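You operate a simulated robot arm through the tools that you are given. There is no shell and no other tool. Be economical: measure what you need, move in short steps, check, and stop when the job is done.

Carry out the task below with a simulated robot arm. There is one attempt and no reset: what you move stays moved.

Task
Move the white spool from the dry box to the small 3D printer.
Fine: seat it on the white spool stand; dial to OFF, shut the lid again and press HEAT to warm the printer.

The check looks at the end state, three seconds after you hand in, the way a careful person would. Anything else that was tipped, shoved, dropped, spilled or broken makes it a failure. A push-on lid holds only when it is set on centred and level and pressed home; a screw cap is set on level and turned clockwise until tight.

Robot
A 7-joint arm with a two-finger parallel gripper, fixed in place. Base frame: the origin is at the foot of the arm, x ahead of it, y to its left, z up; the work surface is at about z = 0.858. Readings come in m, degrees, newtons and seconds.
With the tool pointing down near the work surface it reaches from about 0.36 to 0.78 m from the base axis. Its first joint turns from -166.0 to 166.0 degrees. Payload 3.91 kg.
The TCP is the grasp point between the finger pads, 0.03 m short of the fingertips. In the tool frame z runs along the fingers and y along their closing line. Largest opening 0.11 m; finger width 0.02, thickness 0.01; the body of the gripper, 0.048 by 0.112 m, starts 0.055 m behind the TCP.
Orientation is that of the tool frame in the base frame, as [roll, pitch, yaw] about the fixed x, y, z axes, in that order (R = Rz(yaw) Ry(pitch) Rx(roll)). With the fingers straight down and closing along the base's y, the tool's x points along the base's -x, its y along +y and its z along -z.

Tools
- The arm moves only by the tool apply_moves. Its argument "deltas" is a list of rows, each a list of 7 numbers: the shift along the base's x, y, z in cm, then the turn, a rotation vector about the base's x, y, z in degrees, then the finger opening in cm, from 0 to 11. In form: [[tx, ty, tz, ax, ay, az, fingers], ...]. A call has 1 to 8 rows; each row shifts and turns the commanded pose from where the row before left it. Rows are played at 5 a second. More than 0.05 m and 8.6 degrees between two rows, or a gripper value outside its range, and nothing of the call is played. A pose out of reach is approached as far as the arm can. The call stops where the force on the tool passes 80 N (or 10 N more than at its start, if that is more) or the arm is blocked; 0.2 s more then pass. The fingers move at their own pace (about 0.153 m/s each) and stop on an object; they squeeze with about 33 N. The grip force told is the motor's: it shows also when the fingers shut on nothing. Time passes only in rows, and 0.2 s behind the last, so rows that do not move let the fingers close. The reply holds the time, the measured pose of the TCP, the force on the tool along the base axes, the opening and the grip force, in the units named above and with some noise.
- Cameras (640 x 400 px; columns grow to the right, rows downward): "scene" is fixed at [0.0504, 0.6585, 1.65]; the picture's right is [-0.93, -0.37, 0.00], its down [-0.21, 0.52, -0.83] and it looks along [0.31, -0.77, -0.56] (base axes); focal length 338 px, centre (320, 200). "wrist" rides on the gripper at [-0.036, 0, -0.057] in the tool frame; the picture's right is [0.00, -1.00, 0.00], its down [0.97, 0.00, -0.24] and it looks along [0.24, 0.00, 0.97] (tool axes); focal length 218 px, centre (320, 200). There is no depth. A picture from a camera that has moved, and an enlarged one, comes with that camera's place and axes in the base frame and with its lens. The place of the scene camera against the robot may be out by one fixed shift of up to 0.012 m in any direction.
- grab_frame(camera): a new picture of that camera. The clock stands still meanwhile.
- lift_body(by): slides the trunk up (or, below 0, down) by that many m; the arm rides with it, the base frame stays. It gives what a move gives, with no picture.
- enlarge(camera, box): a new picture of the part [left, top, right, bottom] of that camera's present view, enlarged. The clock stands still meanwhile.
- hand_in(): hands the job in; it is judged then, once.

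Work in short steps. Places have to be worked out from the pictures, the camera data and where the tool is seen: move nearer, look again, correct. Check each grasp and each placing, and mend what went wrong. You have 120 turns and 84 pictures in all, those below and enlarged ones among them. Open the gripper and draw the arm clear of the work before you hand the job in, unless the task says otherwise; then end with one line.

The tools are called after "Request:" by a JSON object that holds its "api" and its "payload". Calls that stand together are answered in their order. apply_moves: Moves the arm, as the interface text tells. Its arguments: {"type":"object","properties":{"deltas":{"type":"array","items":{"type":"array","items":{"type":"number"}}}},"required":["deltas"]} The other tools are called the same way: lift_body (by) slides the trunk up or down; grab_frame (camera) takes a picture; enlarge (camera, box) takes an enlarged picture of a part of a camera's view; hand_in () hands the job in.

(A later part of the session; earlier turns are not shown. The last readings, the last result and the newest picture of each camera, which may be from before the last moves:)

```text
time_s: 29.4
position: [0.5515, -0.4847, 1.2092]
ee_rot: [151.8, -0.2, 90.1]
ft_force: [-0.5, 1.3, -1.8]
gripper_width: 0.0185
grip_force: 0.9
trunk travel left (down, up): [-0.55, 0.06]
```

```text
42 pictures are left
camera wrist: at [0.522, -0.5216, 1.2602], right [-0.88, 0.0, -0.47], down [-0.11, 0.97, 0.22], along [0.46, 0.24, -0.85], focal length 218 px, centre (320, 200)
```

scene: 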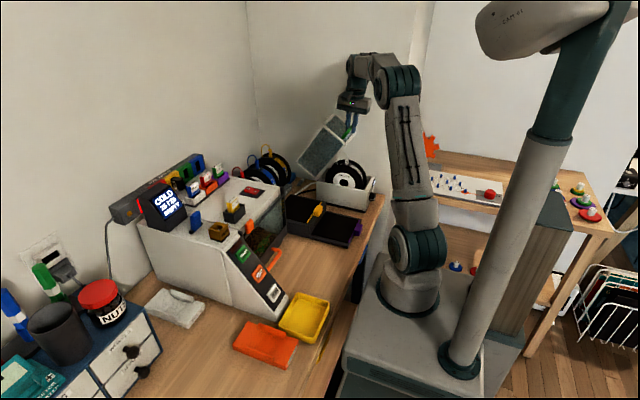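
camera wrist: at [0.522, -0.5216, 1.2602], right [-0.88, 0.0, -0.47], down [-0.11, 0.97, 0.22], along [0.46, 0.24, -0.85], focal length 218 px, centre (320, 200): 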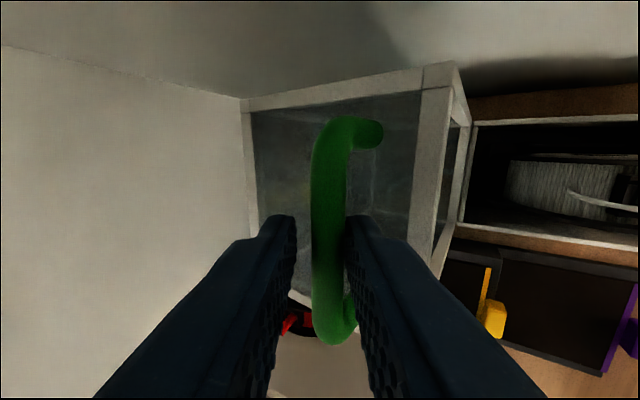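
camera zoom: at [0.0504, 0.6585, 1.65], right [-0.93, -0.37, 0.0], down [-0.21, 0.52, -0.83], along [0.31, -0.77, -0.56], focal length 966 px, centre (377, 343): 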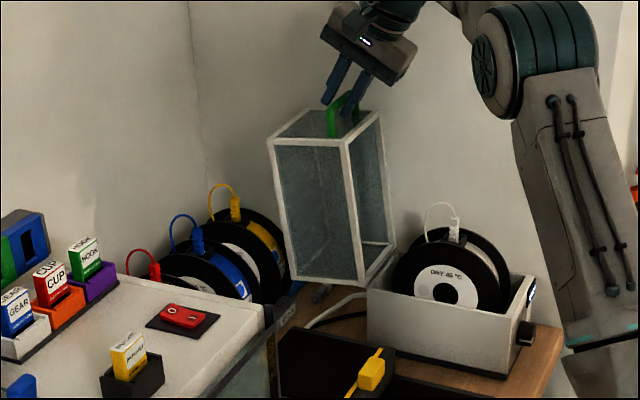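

The lid stands past vertical and isn't pulling. I open the fingers and withdraw along the tool axis.

Request:
{"api": "apply_moves", "payload": {"deltas": [[0, 0, 0, 0, 0, 0, 3.2], [-1.2, 0, 2.2, 0, 0, 0, 3.2], [-1.2, 0, 2.2, 0, 0, 0, 3.2], [-2.0, 0, 3.0, 0, 0, 0, 4]]}}

Request:
{"api": "enlarge", "payload": {"camera": "scene", "box": [240, 60, 400, 220]}}

```text
time_s: 30.4
position: [0.5052, -0.4864, 1.2868]
ee_rot: [151.8, 0.0, 90.1]
ft_force: [-0.3, -0.5, -0.3]
gripper_width: 0.04
grip_force: 0.1
trunk travel left (down, up): [-0.55, 0.06]
```

```text
2.50 times, centred on (320, 140) of scene
camera zoom: at [0.0504, 0.6585, 1.65], right [-0.93, -0.37, 0.0], down [-0.21, 0.52, -0.83], along [0.31, -0.77, -0.56], focal length 845 px, centre (320, 350)
```

zoom: 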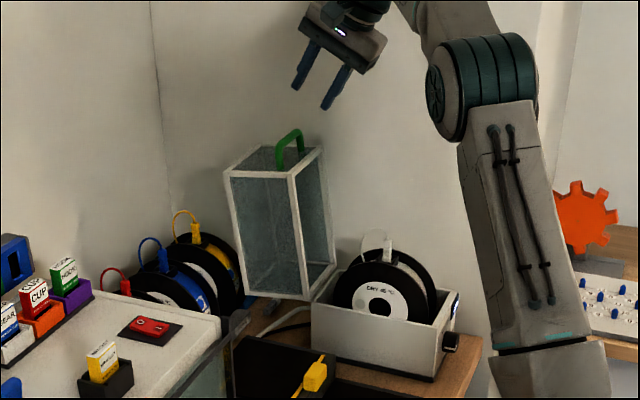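

The lid stays open. I now return the tool to straight down with fingers closing along y, above the spool (about x 0.39, y −0.485).

Request:
{"api": "apply_moves", "payload": {"deltas": [[-3, 0, 0, 0, 7.05, 0, 4], [-3, 0, 0, 0, 7.05, 0, 6], [-3, 0, 0, 0, 7.05, 0, 8], [-2.5, 0, 0, 0, 7.05, 0, 9], [0, 0, 0, 0, 0, 8, 9], [0, 0, 0, 0, 0, 8, 9], [0, 0, 0, 0, 0, 8, 9], [0, 0, 0, 0, 0, 8, 9]]}}

Request:
{"api": "apply_moves", "payload": {"deltas": [[0, 0, 0, 0, 0, 8, 9], [0, 0, 0, 0, 0, 8, 9], [0, 0, 0, 0, 0, 8, 9], [0, 0, 0, 0, 0, 8, 9], [0, 0, 0, 0, 0, 8, 9], [0, 0, 0, 0, 0, 8, 9], [0, 0, 0, 0, 0, 8, 9], [0, 0, 0, 0, 0, 2, 9]]}}

Request:
{"api": "grab_frame", "payload": {"camera": "wrist"}}

```text
time_s: 32.2
position: [0.3906, -0.4848, 1.2831]
ee_rot: [180.0, -0.1, 122.1]
ft_force: [0.0, 0.2, -0.3]
gripper_width: 0.0902
grip_force: 0.0
trunk travel left (down, up): [-0.55, 0.06]
```

```text
time_s: 34.0
position: [0.3915, -0.4853, 1.2846]
ee_rot: [179.9, -0.2, -179.9]
ft_force: [-0.3, 0.4, 0.3]
gripper_width: 0.09
grip_force: 0.1
trunk travel left (down, up): [-0.55, 0.06]
```

```text
40 pictures are left
camera wrist: at [0.4262, -0.4856, 1.3414], right [0.0, -1.0, 0.0], down [-0.97, 0.0, 0.24], along [-0.24, 0.0, -0.97], focal length 218 px, centre (320, 200)
```

wrist: 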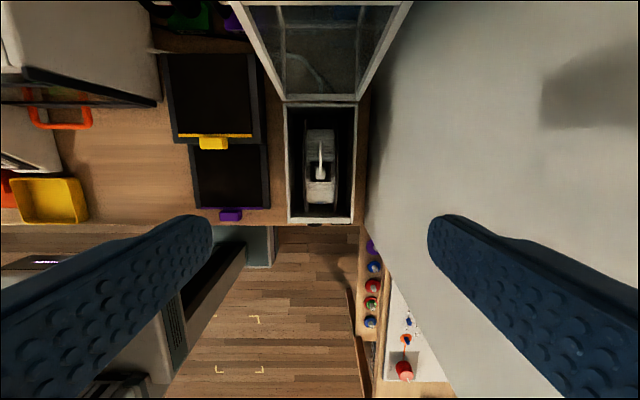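

Request:
{"api": "enlarge", "payload": {"camera": "wrist", "box": [260, 90, 380, 240]}}

Request:
{"api": "enlarge", "payload": {"camera": "scene", "box": [300, 130, 400, 220]}}

```text
2.67 times, centred on (320, 165) of wrist
camera zoom: at [0.4262, -0.4856, 1.3414], right [0.0, -1.0, 0.0], down [-0.97, 0.0, 0.24], along [-0.24, 0.0, -0.97], focal length 582 px, centre (320, 293)
```

zoom: 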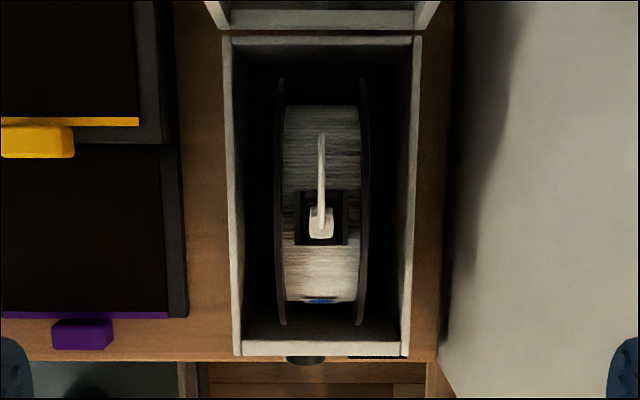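

```text
4.44 times, centred on (350, 175) of scene
camera zoom: at [0.0504, 0.6585, 1.65], right [-0.93, -0.37, 0.0], down [-0.21, 0.52, -0.83], along [0.31, -0.77, -0.56], focal length 1502 px, centre (187, 311)
```

zoom: 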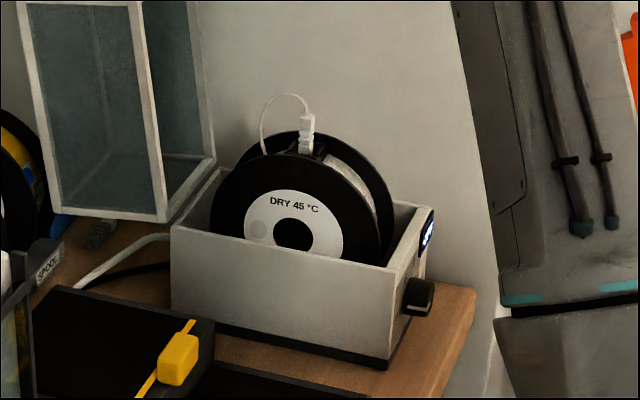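

The spool is 5 cm wide, centred at about (0.392, −0.487), with its top near z 1.028 and the filament plug up to about 1.06. I lower with 7.5 cm opening, stopping at z 1.05 to check.

Request:
{"api": "apply_moves", "payload": {"deltas": [[0, -0.15, -5, 0, 0, 0, 7.5], [0, 0, -5, 0, 0, 0, 7.5], [0, 0, -5, 0, 0, 0, 7.5], [0, 0, -5, 0, 0, 0, 7.5], [0, 0, -3.4, 0, 0, 0, 7.5]]}}

Request:
{"api": "grab_frame", "payload": {"camera": "wrist"}}

Request:
{"api": "enlarge", "payload": {"camera": "scene", "box": [300, 110, 400, 220]}}

```text
time_s: 35.2
position: [0.3917, -0.4865, 1.0477]
ee_rot: [179.8, -0.1, -179.9]
ft_force: [0.4, 0.4, 0.7]
gripper_width: 0.075
grip_force: 0.1
trunk travel left (down, up): [-0.55, 0.06]
```

```text
37 pictures are left
camera wrist: at [0.4269, -0.4868, 1.1058], right [0.0, -1.0, 0.0], down [-0.97, 0.0, 0.24], along [-0.24, 0.0, -0.97], focal length 218 px, centre (320, 200)
```

wrist: 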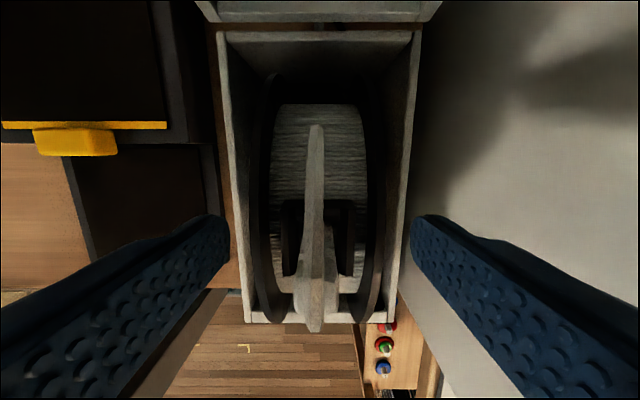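

```text
3.64 times, centred on (350, 165) of scene
camera zoom: at [0.0504, 0.6585, 1.65], right [-0.93, -0.37, 0.0], down [-0.21, 0.52, -0.83], along [0.31, -0.77, -0.56], focal length 1229 px, centre (211, 327)
```

zoom: 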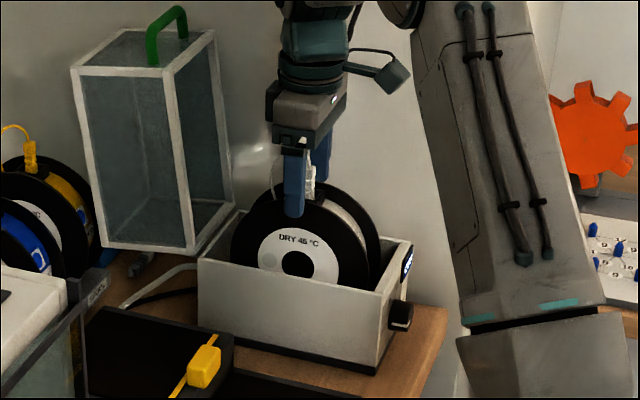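

The fingers straddle the spool evenly. I lower 2 cm in small steps and watch the force, since the plug sits under the palm.

Request:
{"api": "apply_moves", "payload": {"deltas": [[0, 0, -0.7, 0, 0, 0, 7.5], [0, 0, -0.6, 0, 0, 0, 7.5], [0, 0, -0.6, 0, 0, 0, 7.5]]}}

Request:
{"api": "enlarge", "payload": {"camera": "scene", "box": [325, 130, 385, 210]}}

```text
time_s: 36.0
position: [0.393, -0.4864, 1.0305]
ee_rot: [179.9, -0.2, 180.0]
ft_force: [-0.1, 0.4, -0.2]
gripper_width: 0.0753
grip_force: 0.0
trunk travel left (down, up): [-0.55, 0.06]
```

```text
5.00 times, centred on (355, 170) of scene
camera zoom: at [0.0504, 0.6585, 1.65], right [-0.93, -0.37, 0.0], down [-0.21, 0.52, -0.83], along [0.31, -0.77, -0.56], focal length 1690 px, centre (145, 350)
```

zoom: 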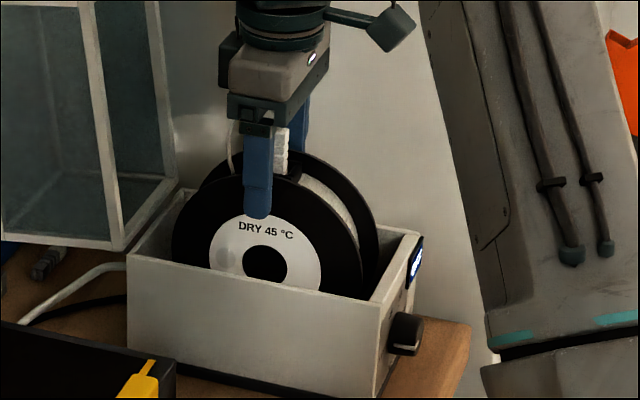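

Overlap with the flange is good and nothing touches. I close and lift a little.

Request:
{"api": "apply_moves", "payload": {"deltas": [[0, 0, 0, 0, 0, 0, 5.5], [0, 0, 0, 0, 0, 0, 4.5], [0, 0, 0, 0, 0, 0, 4.5], [0, 0, 1.5, 0, 0, 0, 4.5], [0, 0, 1.5, 0, 0, 0, 4.5]]}}

Request:
{"api": "enlarge", "payload": {"camera": "scene", "box": [325, 130, 385, 210]}}

```text
time_s: 37.2
position: [0.3916, -0.4863, 1.0586]
ee_rot: [179.9, -0.2, -180.0]
ft_force: [-0.1, -0.3, -3.9]
gripper_width: 0.0518
grip_force: 33.1
trunk travel left (down, up): [-0.55, 0.06]
```

```text
5.00 times, centred on (355, 170) of scene
camera zoom: at [0.0504, 0.6585, 1.65], right [-0.93, -0.37, 0.0], down [-0.21, 0.52, -0.83], along [0.31, -0.77, -0.56], focal length 1690 px, centre (145, 350)
```

zoom: 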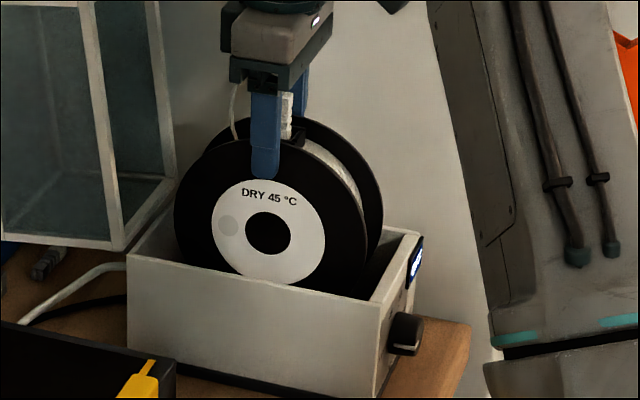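

The spool (about 0.4 kg) is held firmly. I lift it to z≈1.33, clear of the box and everything on the printer.

Request:
{"api": "apply_moves", "payload": {"deltas": [[0, 0, 4, 0, 0, 0, 4.5], [0, 0, 4.5, 0, 0, 0, 4.5], [0, 0, 4.5, 0, 0, 0, 4.5], [0, 0, 4.5, 0, 0, 0, 4.5], [0, 0, 4.5, 0, 0, 0, 4.5], [0, 0, 4.5, 0, 0, 0, 4.5]]}}

Request:
{"api": "apply_moves", "payload": {"deltas": [[0, 4.5, 0, 0, 0, 0, 4.5], [0, 4.5, 0, 0, 0, 0, 4.5], [0, 4.5, 0, 0, 0, 0, 4.5], [0, 4.5, 0, 0, 0, 0, 4.5], [0, 4.5, 0, 0, 0, 0, 4.5], [0, 4.5, 0, 0, 0, 0, 4.5], [0, 4.5, 0, 0, 0, 0, 4.5], [0, 4.5, 0, 0, 0, 0, 4.5]]}}

Request:
{"api": "grab_frame", "payload": {"camera": "scene"}}

```text
time_s: 38.6
position: [0.3914, -0.4897, 1.3238]
ee_rot: [179.7, -0.2, -180.0]
ft_force: [0.7, -0.8, -3.3]
gripper_width: 0.0515
grip_force: 33.3
trunk travel left (down, up): [-0.55, 0.06]
```

```text
time_s: 40.5
position: [0.3908, -0.1258, 1.3207]
ee_rot: [179.9, -0.2, -179.9]
ft_force: [0.3, 0.0, -4.2]
gripper_width: 0.0517
grip_force: 33.1
trunk travel left (down, up): [-0.55, 0.06]
```

```text
33 pictures are left
```

scene: 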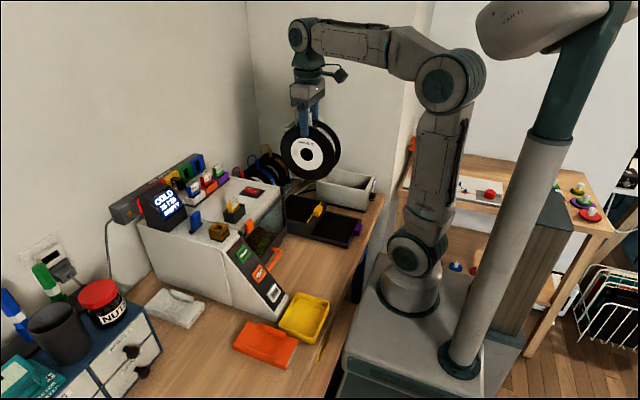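

Transit is clear. I continue to y≈0.24 and look down at the stand.

Request:
{"api": "apply_moves", "payload": {"deltas": [[0, 4.6, 0, 0, 0, 0, 4.5], [0, 4.6, 0, 0, 0, 0, 4.5], [0, 4.6, 0, 0, 0, 0, 4.5], [0, 4.6, 0, 0, 0, 0, 4.5], [0, 4.6, 0, 0, 0, 0, 4.5], [0, 4.6, 0, 0, 0, 0, 4.5], [0, 4.6, 0, 0, 0, 0, 4.5], [0, 4.6, 0, 0, 0, 0, 4.5]]}}

Request:
{"api": "apply_moves", "payload": {"deltas": [[4, 0, 0, 0, 0, 0, 4.5], [4, 0, -1, 0, 0, 0, 4.5], [4, 0, -2, 0, 0, 0, 4.5], [3, 0, -2, 0, 0, 0, 4.5]]}}

Request:
{"api": "grab_frame", "payload": {"camera": "wrist"}}

Request:
{"api": "grab_frame", "payload": {"camera": "scene"}}

```text
time_s: 42.2
position: [0.3951, 0.2404, 1.3256]
ee_rot: [-180.0, -0.4, -180.0]
ft_force: [0.1, -0.1, -3.8]
gripper_width: 0.0518
grip_force: 32.9
trunk travel left (down, up): [-0.55, 0.06]
```

```text
time_s: 43.2
position: [0.5434, 0.243, 1.2762]
ee_rot: [179.8, -0.2, -179.9]
ft_force: [0.0, 0.5, -4.2]
gripper_width: 0.0521
grip_force: 32.9
trunk travel left (down, up): [-0.55, 0.06]
```

```text
32 pictures are left
camera wrist: at [0.5776, 0.241, 1.3343], right [0.0, -1.0, 0.0], down [-0.97, 0.0, 0.24], along [-0.24, 0.0, -0.97], focal length 218 px, centre (320, 200)
```

wrist: 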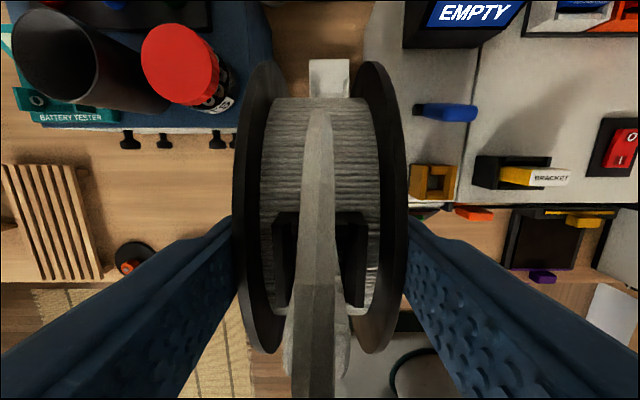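

```text
31 pictures are left
```

scene: 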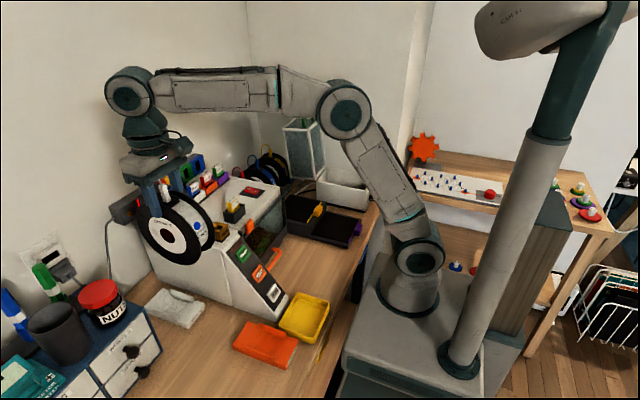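

The far end of the stand is visible past the spool. I enlarge to measure its y accurately.

Request:
{"api": "enlarge", "payload": {"camera": "wrist", "box": [270, 40, 390, 115]}}

Request:
{"api": "enlarge", "payload": {"camera": "scene", "box": [130, 270, 220, 340]}}

```text
5.33 times, centred on (330, 78) of wrist
camera zoom: at [0.5776, 0.241, 1.3343], right [0.0, -1.0, 0.0], down [-0.97, 0.0, 0.24], along [-0.24, 0.0, -0.97], focal length 1164 px, centre (267, 853)
```

zoom: 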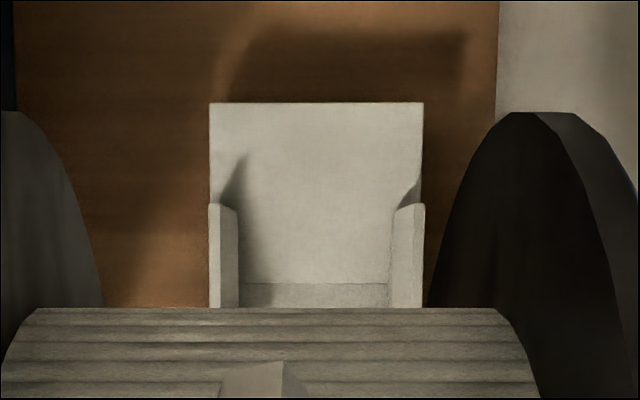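

```text
5.71 times, centred on (175, 305) of scene
camera zoom: at [0.0504, 0.6585, 1.65], right [-0.93, -0.37, 0.0], down [-0.21, 0.52, -0.83], along [0.31, -0.77, -0.56], focal length 1932 px, centre (1149, -400)
```

zoom: 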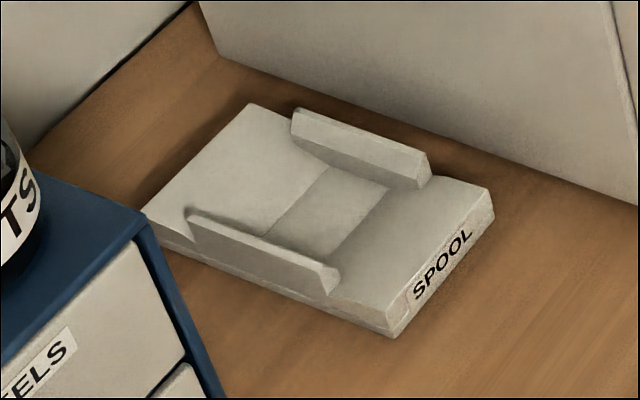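

The stand is centred at y≈1.7 cm to the −y side of the tool, with x≈0.656, and there's about 1 mm clearance per side between the cheeks. I move over it at z≈1.17 and look again.

Request:
{"api": "apply_moves", "payload": {"deltas": [[3, -0.6, -2, 0, 0, 0, 4.5], [3, -0.6, -2, 0, 0, 0, 4.5], [3, -0.5, -2, 0, 0, 0, 4.5], [2.3, 0, -3, 0, 0, 0, 4.5], [0, 0, -2, 0, 0, 0, 4.5], [0, 0, 0, 0, 0, 0, 4.5]]}}

Request:
{"api": "grab_frame", "payload": {"camera": "wrist"}}

Request:
{"api": "enlarge", "payload": {"camera": "scene", "box": [100, 190, 230, 340]}}

```text
time_s: 44.6
position: [0.6573, 0.2263, 1.1661]
ee_rot: [179.9, -0.1, -180.0]
ft_force: [0.2, -0.2, -4.3]
gripper_width: 0.0517
grip_force: 32.8
trunk travel left (down, up): [-0.55, 0.06]
```

```text
28 pictures are left
camera wrist: at [0.6915, 0.2253, 1.2242], right [0.0, -1.0, 0.0], down [-0.97, 0.0, 0.24], along [-0.24, 0.0, -0.97], focal length 218 px, centre (320, 200)
```

wrist: 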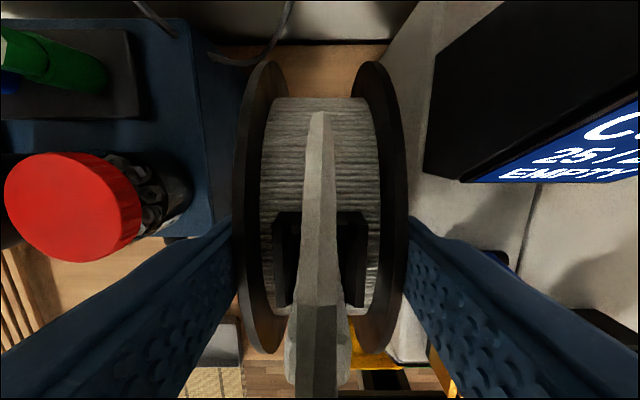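

```text
2.67 times, centred on (165, 265) of scene
camera zoom: at [0.0504, 0.6585, 1.65], right [-0.93, -0.37, 0.0], down [-0.21, 0.52, -0.83], along [0.31, -0.77, -0.56], focal length 902 px, centre (733, 27)
```

zoom: 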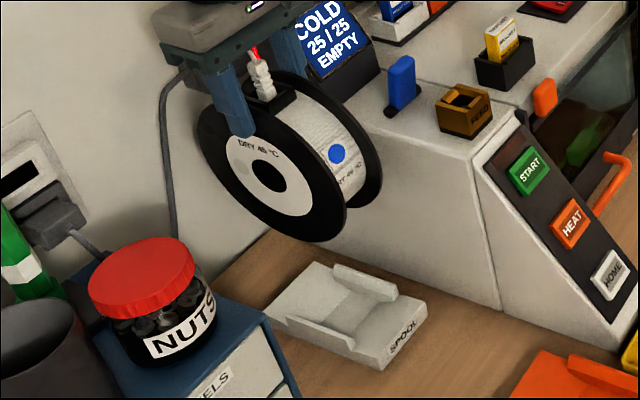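

Screen, jar and printer side clear the hand by 2 cm or more. I lower to just above the cheeks (TCP z≈1.075) and check the alignment.

Request:
{"api": "apply_moves", "payload": {"deltas": [[0, 0, -3, 0, 0, 0, 4.5], [0, 0, -3, 0, 0, 0, 4.5], [0, 0, -3, 0, 0, 0, 4.5], [0, 0, 0, 0, 0, 0, 4.5]]}}

Request:
{"api": "enlarge", "payload": {"camera": "scene", "box": [120, 230, 220, 340]}}

Request:
{"api": "enlarge", "payload": {"camera": "wrist", "box": [180, 30, 460, 370]}}

```text
time_s: 45.6
position: [0.6575, 0.2258, 1.0747]
ee_rot: [179.9, -0.1, -180.0]
ft_force: [0.1, 0.1, -4.2]
gripper_width: 0.052
grip_force: 33.2
trunk travel left (down, up): [-0.55, 0.06]
```

```text
3.64 times, centred on (170, 285) of scene
camera zoom: at [0.0504, 0.6585, 1.65], right [-0.93, -0.37, 0.0], down [-0.21, 0.52, -0.83], along [0.31, -0.77, -0.56], focal length 1229 px, centre (866, -109)
```

zoom: 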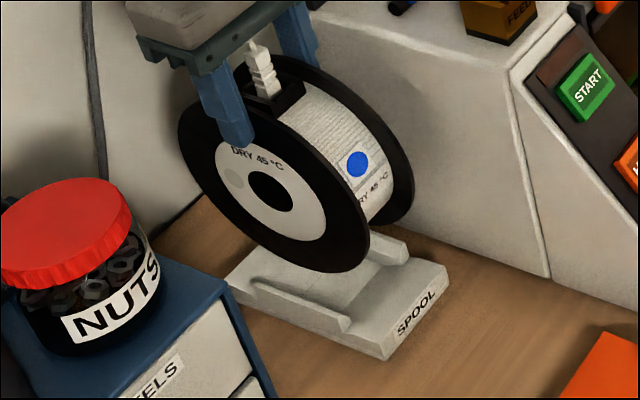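

```text
1.18 times, centred on (320, 200) of wrist
camera zoom: at [0.6915, 0.2252, 1.1326], right [0.0, -1.0, 0.0], down [-0.97, 0.0, 0.24], along [-0.24, 0.0, -0.97], focal length 257 px, centre (320, 200)
```

zoom: 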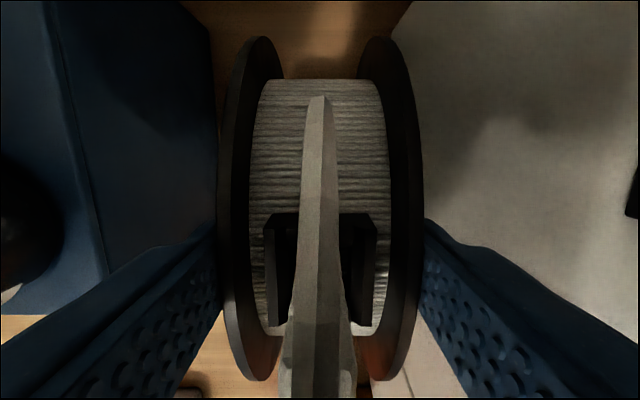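

Alignment looks right. I lower in small steps watching the force and picture.

Request:
{"api": "apply_moves", "payload": {"deltas": [[0, -0.1, -0.8, 0, 0, 0, 4.5], [0, 0, -0.7, 0, 0, 0, 4.5], [0, 0, 0, 0, 0, 0, 4.5]]}}

Request:
{"api": "enlarge", "payload": {"camera": "scene", "box": [150, 270, 220, 330]}}

```text
time_s: 46.5
position: [0.6562, 0.2245, 1.0589]
ee_rot: [179.9, -0.1, 180.0]
ft_force: [0.4, 0.5, -5.3]
gripper_width: 0.0519
grip_force: 32.9
trunk travel left (down, up): [-0.55, 0.06]
```

```text
6.67 times, centred on (185, 300) of scene
camera zoom: at [0.0504, 0.6585, 1.65], right [-0.93, -0.37, 0.0], down [-0.21, 0.52, -0.83], along [0.31, -0.77, -0.56], focal length 2254 px, centre (1220, -467)
```

zoom: 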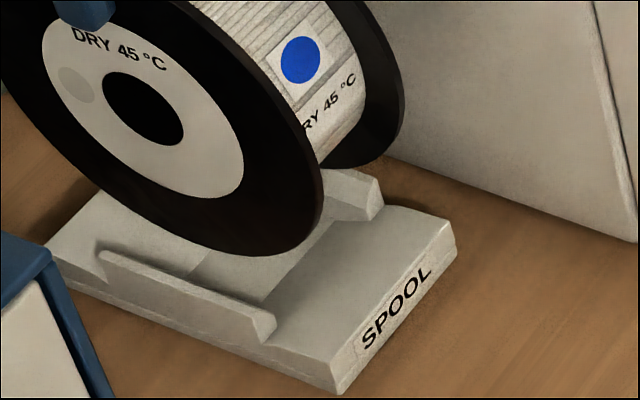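

Both flanges project onto the slot between the cheeks. I keep lowering in 5 mm steps.

Request:
{"api": "apply_moves", "payload": {"deltas": [[0, 0, -0.5, 0, 0, 0, 4.5], [0, 0, -0.5, 0, 0, 0, 4.5], [0, 0, 0, 0, 0, 0, 4.5]]}}

Request:
{"api": "enlarge", "payload": {"camera": "scene", "box": [150, 270, 220, 330]}}

```text
time_s: 47.2
position: [0.6555, 0.2244, 1.0505]
ee_rot: [179.9, -0.2, 179.9]
ft_force: [-1.1, -0.2, -4.7]
gripper_width: 0.0516
grip_force: 33.3
trunk travel left (down, up): [-0.55, 0.06]
```

```text
6.67 times, centred on (185, 300) of scene
camera zoom: at [0.0504, 0.6585, 1.65], right [-0.93, -0.37, 0.0], down [-0.21, 0.52, -0.83], along [0.31, -0.77, -0.56], focal length 2254 px, centre (1220, -467)
```

zoom: 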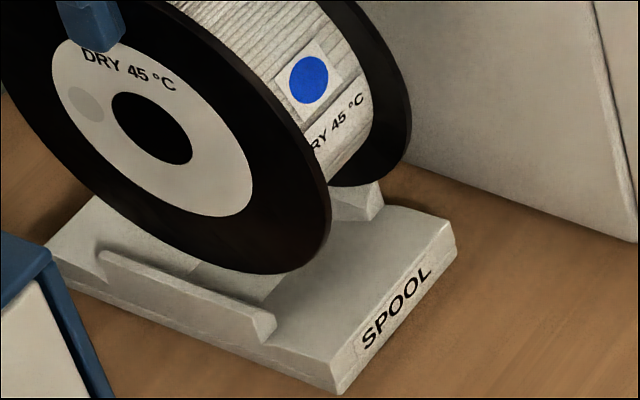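

Request:
{"api": "apply_moves", "payload": {"deltas": [[0, 0, -0.5, 0, 0, 0, 4.5], [0, 0, -0.4, 0, 0, 0, 4.5], [0, 0, 0, 0, 0, 0, 4.5]]}}

Request:
{"api": "enlarge", "payload": {"camera": "scene", "box": [150, 270, 220, 330]}}

```text
time_s: 48.0
position: [0.6558, 0.2233, 1.0396]
ee_rot: [179.9, -0.2, 179.9]
ft_force: [0.2, 0.1, -4.7]
gripper_width: 0.0518
grip_force: 33.1
trunk travel left (down, up): [-0.55, 0.06]
```

```text
6.67 times, centred on (185, 300) of scene
camera zoom: at [0.0504, 0.6585, 1.65], right [-0.93, -0.37, 0.0], down [-0.21, 0.52, -0.83], along [0.31, -0.77, -0.56], focal length 2254 px, centre (1220, -467)
```

zoom: 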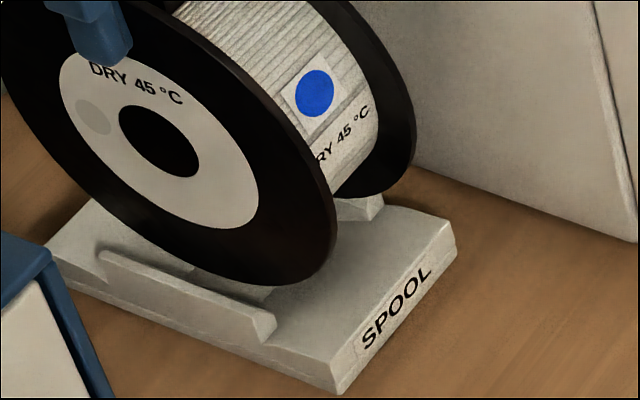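

The near cheek now begins to cover the flange edge, so it is entering the slot. I continue down until contact.

Request:
{"api": "apply_moves", "payload": {"deltas": [[0, 0, -0.4, 0, 0, 0, 4.5], [0, 0, -0.4, 0, 0, 0, 4.5], [0, 0, 0, 0, 0, 0, 4.5]]}}

Request:
{"api": "enlarge", "payload": {"camera": "scene", "box": [150, 270, 220, 330]}}

```text
time_s: 48.9
position: [0.6553, 0.2226, 1.0325]
ee_rot: [179.9, -0.2, -179.9]
ft_force: [0.0, 0.8, -4.0]
gripper_width: 0.0515
grip_force: 32.6
trunk travel left (down, up): [-0.55, 0.06]
```

```text
6.67 times, centred on (185, 300) of scene
camera zoom: at [0.0504, 0.6585, 1.65], right [-0.93, -0.37, 0.0], down [-0.21, 0.52, -0.83], along [0.31, -0.77, -0.56], focal length 2254 px, centre (1220, -467)
```

zoom: 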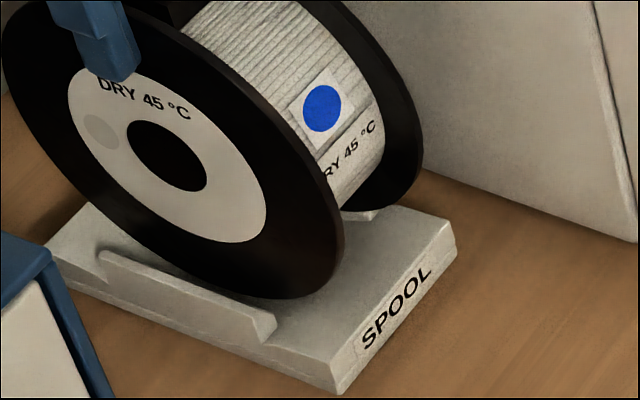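

Still no contact and the flanges are between the cheeks. Continuing down.

Request:
{"api": "apply_moves", "payload": {"deltas": [[0, 0, -0.3, 0, 0, 0, 4.5], [0, 0, -0.3, 0, 0, 0, 4.5], [0, 0, 0, 0, 0, 0, 4.5]]}}

Request:
{"api": "apply_moves", "payload": {"deltas": [[0, 0, -0.3, 0, 0, 0, 4.5], [0, 0, 0, 0, 0, 0, 4.5]]}}

Request:
{"api": "enlarge", "payload": {"camera": "scene", "box": [140, 230, 230, 330]}}

```text
time_s: 49.6
position: [0.6544, 0.223, 1.0263]
ee_rot: [179.9, -0.2, -180.0]
ft_force: [0.4, 0.9, -4.3]
gripper_width: 0.0516
grip_force: 33.1
trunk travel left (down, up): [-0.55, 0.06]
```

```text
time_s: 50.2
position: [0.654, 0.2231, 1.0236]
ee_rot: [179.8, -0.2, 180.0]
ft_force: [0.8, 0.1, -3.9]
gripper_width: 0.0516
grip_force: 32.8
trunk travel left (down, up): [-0.55, 0.06]
```

```text
4.00 times, centred on (185, 280) of scene
camera zoom: at [0.0504, 0.6585, 1.65], right [-0.93, -0.37, 0.0], down [-0.21, 0.52, -0.83], along [0.31, -0.77, -0.56], focal length 1352 px, centre (860, -120)
```

zoom: 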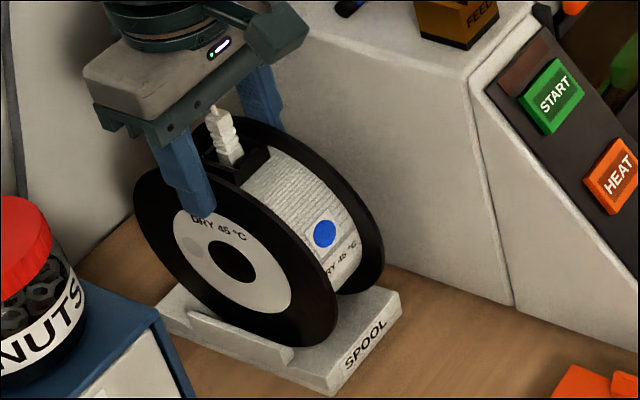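

Nearly seated. I keep lowering 2–3 mm at a time until the weight comes off.

Request:
{"api": "apply_moves", "payload": {"deltas": [[0, 0, -0.3, 0, 0, 0, 4.5], [0, 0, 0, 0, 0, 0, 4.5]]}}

Request:
{"api": "apply_moves", "payload": {"deltas": [[0, 0, -0.3, 0, 0, 0, 4.5], [0, 0, 0, 0, 0, 0, 4.5]]}}

Request:
{"api": "apply_moves", "payload": {"deltas": [[0, 0, -0.3, 0, 0, 0, 4.5], [0, 0, 0, 0, 0, 0, 4.5]]}}

```text
time_s: 50.9
position: [0.6551, 0.2227, 1.0213]
ee_rot: [179.9, -0.1, -180.0]
ft_force: [0.0, 0.6, -4.4]
gripper_width: 0.0519
grip_force: 33.4
trunk travel left (down, up): [-0.55, 0.06]
```

```text
time_s: 51.5
position: [0.6544, 0.2229, 1.0193]
ee_rot: [179.9, -0.1, 179.9]
ft_force: [1.5, 0.7, 1.2]
gripper_width: 0.052
grip_force: 33.0
trunk travel left (down, up): [-0.55, 0.06]
```

```text
time_s: 52.0
position: [0.6539, 0.2223, 1.0198]
ee_rot: [179.8, 0.2, 179.9]
ft_force: [3.7, 1.0, 20.2]
gripper_width: 0.0519
grip_force: 32.7
trunk travel left (down, up): [-0.55, 0.06]
```

Contact: the spool is down with 20 N. I relieve the pressure, open the fingers gently, and check.

Request:
{"api": "apply_moves", "payload": {"deltas": [[0, 0, 0.3, 0, 0, 0, 4.5], [0, 0, 0, 0, 0, 0, 5.4], [0, 0, 0, 0, 0, 0, 6], [0, 0, 0, 0, 0, 0, 7], [0, 0, 0, 0, 0, 0, 7]]}}

Request:
{"api": "enlarge", "payload": {"camera": "scene", "box": [140, 230, 230, 330]}}

```text
time_s: 53.2
position: [0.6554, 0.2225, 1.0195]
ee_rot: [179.8, -0.2, -180.0]
ft_force: [-0.5, 0.8, -0.1]
gripper_width: 0.0699
grip_force: 0.0
trunk travel left (down, up): [-0.55, 0.06]
```

```text
4.00 times, centred on (185, 280) of scene
camera zoom: at [0.0504, 0.6585, 1.65], right [-0.93, -0.37, 0.0], down [-0.21, 0.52, -0.83], along [0.31, -0.77, -0.56], focal length 1352 px, centre (860, -120)
```

zoom: 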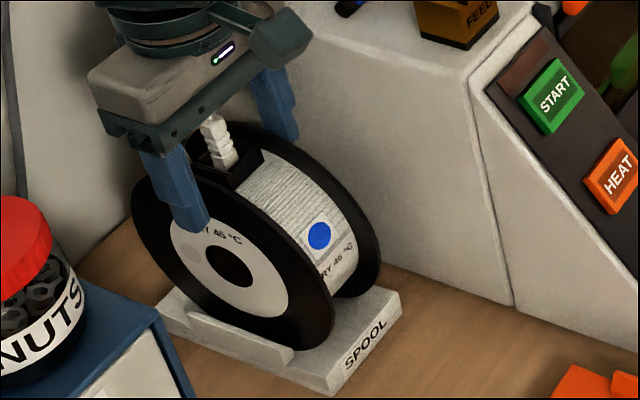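

The spool rests in its slot. I raise straight up and look back at it.

Request:
{"api": "apply_moves", "payload": {"deltas": [[0, 0, 2, 0, 0, 0, 7], [0, 0, 3, 0, 0, 0, 7], [0, 0, 4, 0, 0, 0, 7], [0, 0, 4, 0, 0, 0, 7], [-2, 0, 4, 0, 0, 0, 7], [-4, 0, 4, 0, 0, 0, 7], [-4, 0, 2, 0, 0, 0, 7], [-4, 0, 1, 0, 0, 0, 7]]}}

Request:
{"api": "grab_frame", "payload": {"camera": "wrist"}}

Request:
{"api": "enlarge", "payload": {"camera": "scene", "box": [130, 220, 310, 330]}}

```text
refused: row 6 steps farther than a row can; nothing moved
```

```text
18 pictures are left
camera wrist: at [0.6895, 0.2213, 1.0769], right [0.0, -1.0, 0.0], down [-0.97, 0.0, 0.24], along [-0.24, 0.0, -0.97], focal length 218 px, centre (320, 200)
```

wrist: 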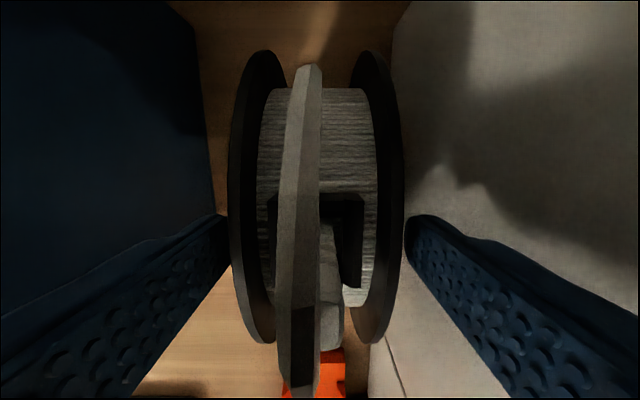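

```text
3.56 times, centred on (220, 275) of scene
camera zoom: at [0.0504, 0.6585, 1.65], right [-0.93, -0.37, 0.0], down [-0.21, 0.52, -0.83], along [0.31, -0.77, -0.56], focal length 1202 px, centre (676, -67)
```

zoom: 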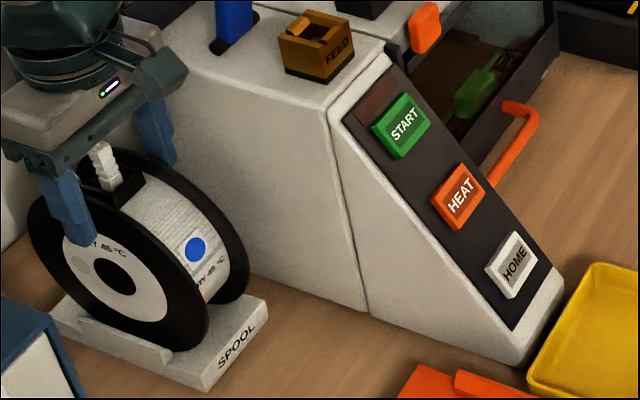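

I raise straight up with legal row sizes, then back off.

Request:
{"api": "apply_moves", "payload": {"deltas": [[0, 0, 2, 0, 0, 0, 7], [0, 0, 3, 0, 0, 0, 7], [0, 0, 4, 0, 0, 0, 7], [0, 0, 4, 0, 0, 0, 7], [-2, 0, 4, 0, 0, 0, 7], [-3.5, 0, 3, 0, 0, 0, 7], [-4, 0, 2, 0, 0, 0, 7], [-4, 0, 1, 0, 0, 0, 7]]}}

Request:
{"api": "grab_frame", "payload": {"camera": "wrist"}}

Request:
{"api": "enlarge", "payload": {"camera": "scene", "box": [140, 230, 230, 330]}}

```text
time_s: 55.0
position: [0.5187, 0.2229, 1.2498]
ee_rot: [179.9, 0.0, 180.0]
ft_force: [0.4, -0.5, 0.3]
gripper_width: 0.0697
grip_force: 0.0
trunk travel left (down, up): [-0.55, 0.06]
```

```text
16 pictures are left
camera wrist: at [0.5532, 0.222, 1.3075], right [0.0, -1.0, 0.0], down [-0.97, 0.0, 0.24], along [-0.24, 0.0, -0.97], focal length 218 px, centre (320, 200)
```

wrist: 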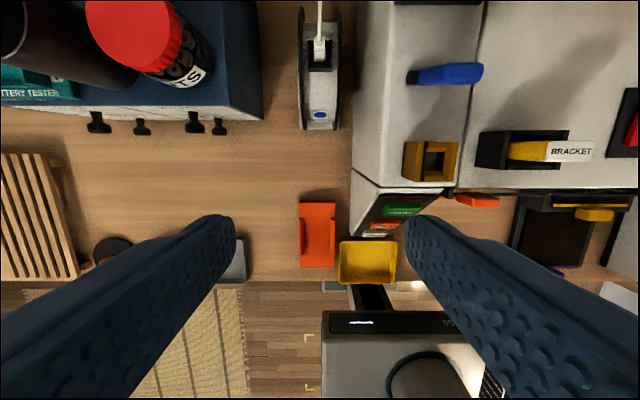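

```text
4.00 times, centred on (185, 280) of scene
camera zoom: at [0.0504, 0.6585, 1.65], right [-0.93, -0.37, 0.0], down [-0.21, 0.52, -0.83], along [0.31, -0.77, -0.56], focal length 1352 px, centre (860, -120)
```

zoom: 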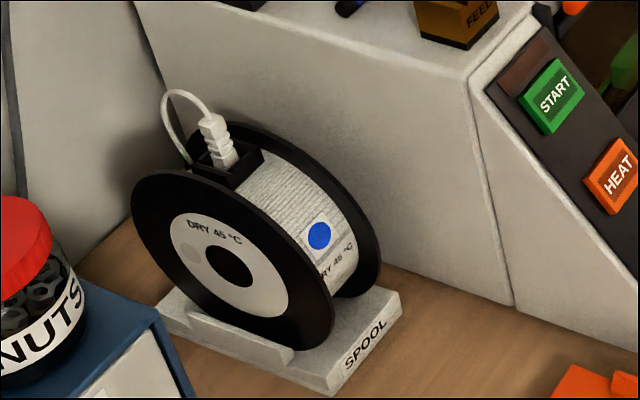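

The spool is well seated. Triangulating puts the HEAT button at about (0.434, 0.122, 0.991) on a ~55° panel. I go in front of it with closed fingers tilted 30° forward.

Request:
{"api": "apply_moves", "payload": {"deltas": [[-4, -2.5, 0, 0, 0, 0, 4], [-4, -2.5, 0, 0, -7.5, 0, 2], [-3.5, -2.5, -2, 0, -7.5, 0, 0], [0, -2.6, -4, 0, -7.5, 0, 0], [0, 0, -4.5, 0, -7.5, 0, 0], [0, 0, -4.5, 0, 0, 0, 0], [0, 0, -4, 0, 0, 0, 0]]}}

Request:
{"api": "grab_frame", "payload": {"camera": "wrist"}}

```text
time_s: 56.6
position: [0.4039, 0.1251, 1.0583]
ee_rot: [179.8, 29.7, -180.0]
ft_force: [0.0, -1.2, 0.6]
gripper_width: 0.0002
grip_force: 32.5
trunk travel left (down, up): [-0.55, 0.06]
```

```text
14 pictures are left
camera wrist: at [0.4059, 0.1242, 1.1274], right [0.0, -1.0, 0.0], down [-0.96, 0.0, -0.27], along [0.27, 0.0, -0.96], focal length 218 px, centre (320, 200)
```

wrist: 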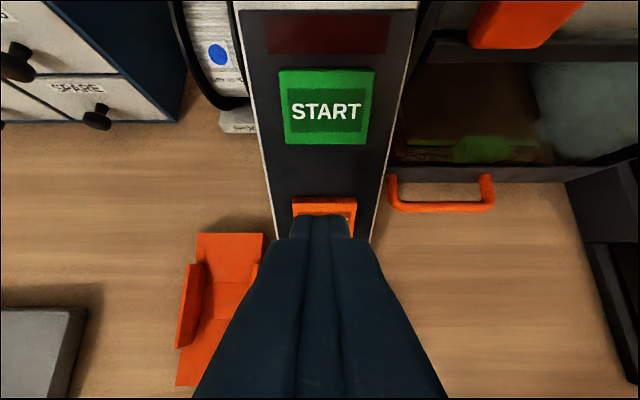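

HEAT is right under the fingertips, 3 mm to −y. I approach and press in small steps.

Request:
{"api": "apply_moves", "payload": {"deltas": [[0.1, -0.3, -1.5, 0, 0, 0, 0], [0.5, 0, -0.85, 0, 0, 0, 0], [0.4, 0, -0.7, 0, 0, 0, 0], [0, 0, 0, 0, 0, 0, 0]]}}

Request:
{"api": "enlarge", "payload": {"camera": "scene", "box": [215, 225, 305, 315]}}

```text
time_s: 57.6
position: [0.4156, 0.1205, 1.0289]
ee_rot: [179.9, 29.8, 179.9]
ft_force: [-0.1, -0.2, -0.3]
gripper_width: 0.0
grip_force: 32.9
trunk travel left (down, up): [-0.55, 0.06]
```

```text
4.44 times, centred on (260, 270) of scene
camera zoom: at [0.0504, 0.6585, 1.65], right [-0.93, -0.37, 0.0], down [-0.21, 0.52, -0.83], along [0.31, -0.77, -0.56], focal length 1502 px, centre (587, -111)
```

zoom: 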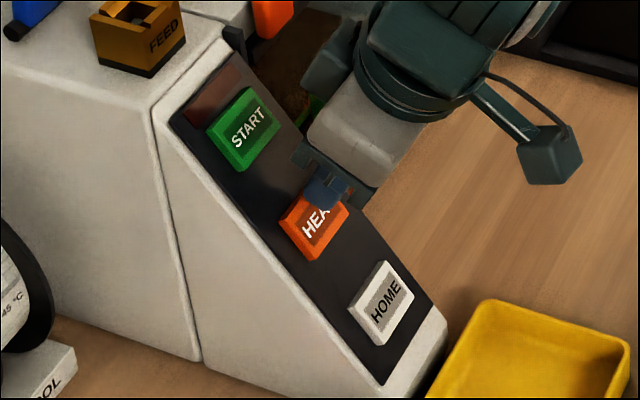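

The fingertip is over HEAT, about 1 cm away. I press on.

Request:
{"api": "apply_moves", "payload": {"deltas": [[0.2, 0.1, -0.7, 0, 0, 0, 0], [0.3, 0, -0.5, 0, 0, 0, 0], [0.3, 0, -0.4, 0, 0, 0, 0]]}}

Request:
{"api": "enlarge", "payload": {"camera": "scene", "box": [120, 160, 300, 300]}}

```text
time_s: 58.5
position: [0.4204, 0.1213, 1.0139]
ee_rot: [180.0, 30.0, -180.0]
ft_force: [-12.0, -2.1, 21.5]
gripper_width: 0.0001
grip_force: 33.1
trunk travel left (down, up): [-0.55, 0.06]
```

```text
2.86 times, centred on (210, 230) of scene
camera zoom: at [0.0504, 0.6585, 1.65], right [-0.93, -0.37, 0.0], down [-0.21, 0.52, -0.83], along [0.31, -0.77, -0.56], focal length 966 px, centre (634, 114)
```

zoom: 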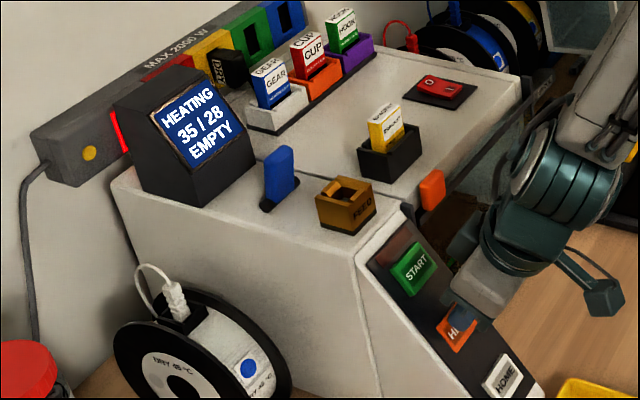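

The screen reads HEATING. I retract from the panel and head back up for the lid.

Request:
{"api": "apply_moves", "payload": {"deltas": [[-1, 0, 1.6, 0, 0, 0, 0], [-2, 0, 3.5, 0, 0, 0, 0], [0, 0, 4.5, 0, 7.5, 0, 2], [0, 0, 4.5, 0, 7.5, 0, 4], [0, 0, 4.5, 0, 7.5, 0, 4], [0, 0, 4, 0, 7.5, 0, 4]]}}

Request:
{"api": "enlarge", "payload": {"camera": "scene", "box": [120, 100, 340, 300]}}

```text
time_s: 59.9
position: [0.3949, 0.1227, 1.2394]
ee_rot: [179.9, -0.2, 180.0]
ft_force: [0.0, 0.9, -0.6]
gripper_width: 0.0398
grip_force: 0.1
trunk travel left (down, up): [-0.55, 0.06]
```

```text
2.00 times, centred on (230, 200) of scene
camera zoom: at [0.0504, 0.6585, 1.65], right [-0.93, -0.37, 0.0], down [-0.21, 0.52, -0.83], along [0.31, -0.77, -0.56], focal length 676 px, centre (500, 200)
```

zoom: 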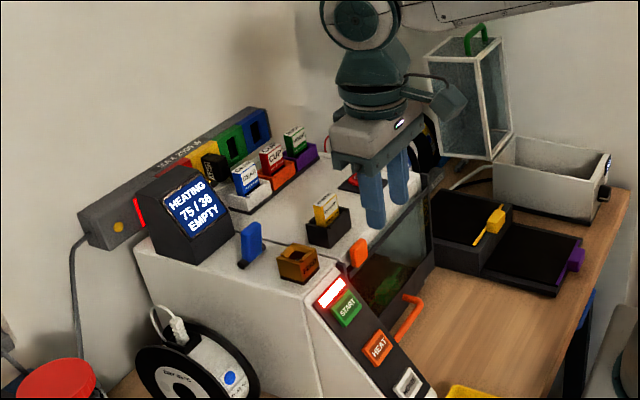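

Heating goes on. Now the lid: I travel back over to the dry box, rotating the tool to closing along x on the way.

Request:
{"api": "apply_moves", "payload": {"deltas": [[0, -4, 2, 0, 0, 0, 4], [0, -4, 2, 0, 0, 0, 4], [0, -4.6, 1, 0, 0, 0, 4], [0, -4.8, 0, 0, 0, 0, 4], [0, -4.8, 0, 0, 0, 0, 4], [0, -4.8, 0, 0, 0, 0, 4], [0, -4.8, 0, 0, 0, 0, 4], [0, -4.8, 0, 0, 0, 0, 4]]}}

Request:
{"api": "apply_moves", "payload": {"deltas": [[0, -4.8, 0, 0, 0, -7, 4], [0, -4.8, 0, 0, 0, -7, 4], [0, -4.8, 0, 0, 0, -7, 4], [0, -4.8, 0, 0, 0, -7, 4], [0, -4.8, 0, 0, 0, -7, 4], [0, 0, 0, 0, 0, -7, 4], [0, 0, 0, 0, 0, -8, 4], [0, 0, 0, 0, 0, -8, 4]]}}

Request:
{"api": "apply_moves", "payload": {"deltas": [[0, 0, 0, 0, 0, -8, 4], [0, 0, 0, 0, 0, -8, 4], [0, 0, 0, 0, 0, -8, 4], [0, 0, 0, 0, 0, -8, 4], [2.5, 0, 0, 0, -7.05, 0, 4], [2.5, 0, 0, 0, -7.05, 0, 4], [2.5, 0, 0, 0, -7.05, 0, 4], [2.5, 0, 0, 0, -7.05, 0, 4]]}}

```text
time_s: 61.6
position: [0.3935, -0.2462, 1.2884]
ee_rot: [179.9, -0.2, -180.0]
ft_force: [0.5, -0.1, -0.4]
gripper_width: 0.0401
grip_force: 0.1
trunk travel left (down, up): [-0.55, 0.06]
```

```text
time_s: 63.5
position: [0.3934, -0.4844, 1.289]
ee_rot: [179.8, -0.2, 121.9]
ft_force: [0.6, -0.5, -0.3]
gripper_width: 0.0402
grip_force: 0.0
trunk travel left (down, up): [-0.55, 0.06]
```

```text
time_s: 65.2
position: [0.4936, -0.4867, 1.287]
ee_rot: [151.6, -0.3, 90.0]
ft_force: [-0.3, 0.4, -0.5]
gripper_width: 0.0401
grip_force: 0.1
trunk travel left (down, up): [-0.55, 0.06]
```

Pose recovered. I advance most of the way toward the bar and look before engaging.

Request:
{"api": "apply_moves", "payload": {"deltas": [[1.2, 0, 0, 0, 0, 0, 4], [2, 0, -3, 0, 0, 0, 4], [1, 0, -1.8, 0, 0, 0, 4], [0, 0, 0, 0, 0, 0, 4]]}}

Request:
{"api": "grab_frame", "payload": {"camera": "wrist"}}

```text
time_s: 66.2
position: [0.5353, -0.4861, 1.2383]
ee_rot: [151.7, -0.3, 90.0]
ft_force: [-0.5, 0.1, -0.1]
gripper_width: 0.0403
grip_force: 0.0
trunk travel left (down, up): [-0.55, 0.06]
```

```text
10 pictures are left
camera wrist: at [0.5074, -0.5228, 1.29], right [-0.88, 0.0, -0.47], down [-0.12, 0.97, 0.21], along [0.46, 0.24, -0.85], focal length 218 px, centre (320, 200)
```

wrist: 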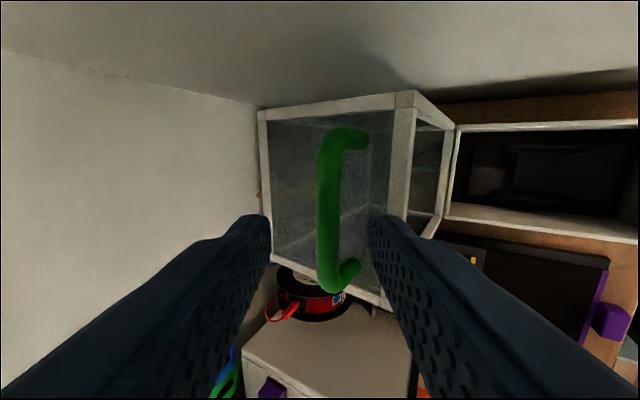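

The bar sits between the fingers. I advance 3 cm, close loosely to 1.8 cm, and draw the lid back to ~76° while turning the tool about the bar.

Request:
{"api": "apply_moves", "payload": {"deltas": [[0.8, 0, -1.4, 0, 0, 0, 4], [0.7, 0, -1.4, 0, 0, 0, 4], [0, 0, 0, 0, 0, 0, 1.9]]}}

Request:
{"api": "apply_moves", "payload": {"deltas": [[-1.9, 0, 0.2, 0, 6.8, 0, 1.8], [-1.9, 0, 0.2, 0, 6.8, 0, 1.8], [-1.9, 0, 0.1, 0, 6.8, 0, 1.8], [-1.9, 0, 0, 0, 6.8, 0, 1.8], [-1.9, 0, -0.2, 0, 6.8, 0, 1.8]]}}

Request:
{"api": "enlarge", "payload": {"camera": "scene", "box": [260, 40, 400, 220]}}

```text
time_s: 67.0
position: [0.5498, -0.4858, 1.2101]
ee_rot: [151.7, -0.1, 90.1]
ft_force: [-0.6, -0.4, -0.3]
gripper_width: 0.0194
grip_force: 0.1
trunk travel left (down, up): [-0.55, 0.06]
```

```text
time_s: 68.2
position: [0.4558, -0.4857, 1.2134]
ee_rot: [-174.3, -0.1, 89.9]
ft_force: [0.1, 0.9, 0.2]
gripper_width: 0.0181
grip_force: 0.2
trunk travel left (down, up): [-0.55, 0.06]
```

```text
2.22 times, centred on (330, 130) of scene
camera zoom: at [0.0504, 0.6585, 1.65], right [-0.93, -0.37, 0.0], down [-0.21, 0.52, -0.83], along [0.31, -0.77, -0.56], focal length 751 px, centre (298, 356)
```

zoom: 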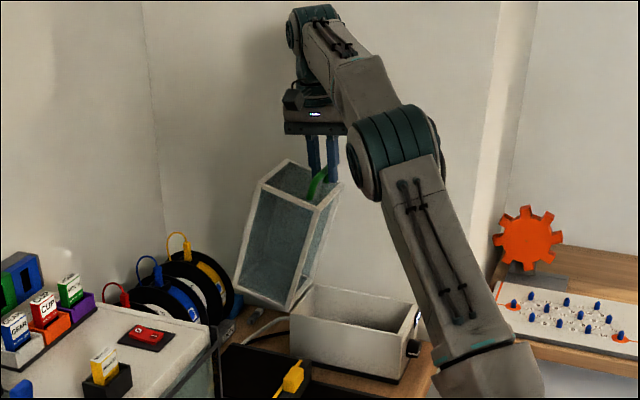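

Grip tight now, then follow the arc down, first half.

Request:
{"api": "apply_moves", "payload": {"deltas": [[0, 0, 0, 0, 0, 0, 0.5], [0, 0, 0, 0, 0, 0, 0.5], [-3.44, 0, -0.75, 0, -8, 0, 0.5], [-3.29, 0, -1.22, 0, -8, 0, 0.5], [-3.1, 0, -1.66, 0, -8, 0, 0.5], [-2.83, 0, -2.08, 0, -8, 0, 0.5]]}}

Request:
{"api": "apply_moves", "payload": {"deltas": [[-2.52, 0, -2.45, 0, -8, 0, 0.5], [-2.16, 0, -2.78, 0, -8, 0, 0.5], [-1.74, 0, -3.06, 0, -8, 0, 0.5]]}}

Request:
{"api": "enlarge", "payload": {"camera": "scene", "box": [300, 110, 420, 220]}}

```text
time_s: 69.7
position: [0.3292, -0.4866, 1.1543]
ee_rot: [153.6, -0.2, 90.2]
ft_force: [3.5, -9.4, -6.4]
gripper_width: 0.0114
grip_force: 44.8
trunk travel left (down, up): [-0.55, 0.06]
```

```text
time_s: 70.5
position: [0.2647, -0.4856, 1.0752]
ee_rot: [129.5, -0.1, 90.3]
ft_force: [7.4, -12.9, -4.5]
gripper_width: 0.0118
grip_force: 45.4
trunk travel left (down, up): [-0.55, 0.06]
```

```text
3.64 times, centred on (360, 165) of scene
camera zoom: at [0.0504, 0.6585, 1.65], right [-0.93, -0.37, 0.0], down [-0.21, 0.52, -0.83], along [0.31, -0.77, -0.56], focal length 1229 px, centre (174, 327)
```

zoom: 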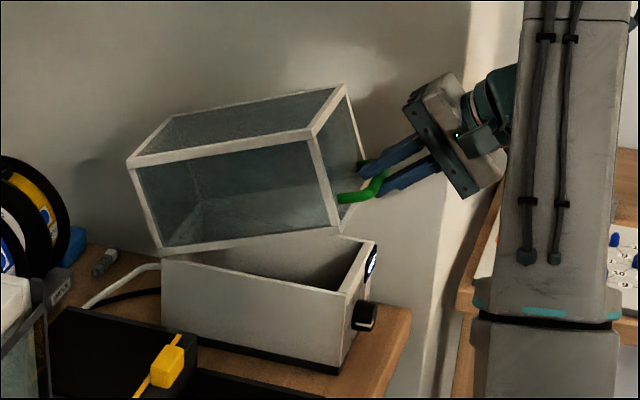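

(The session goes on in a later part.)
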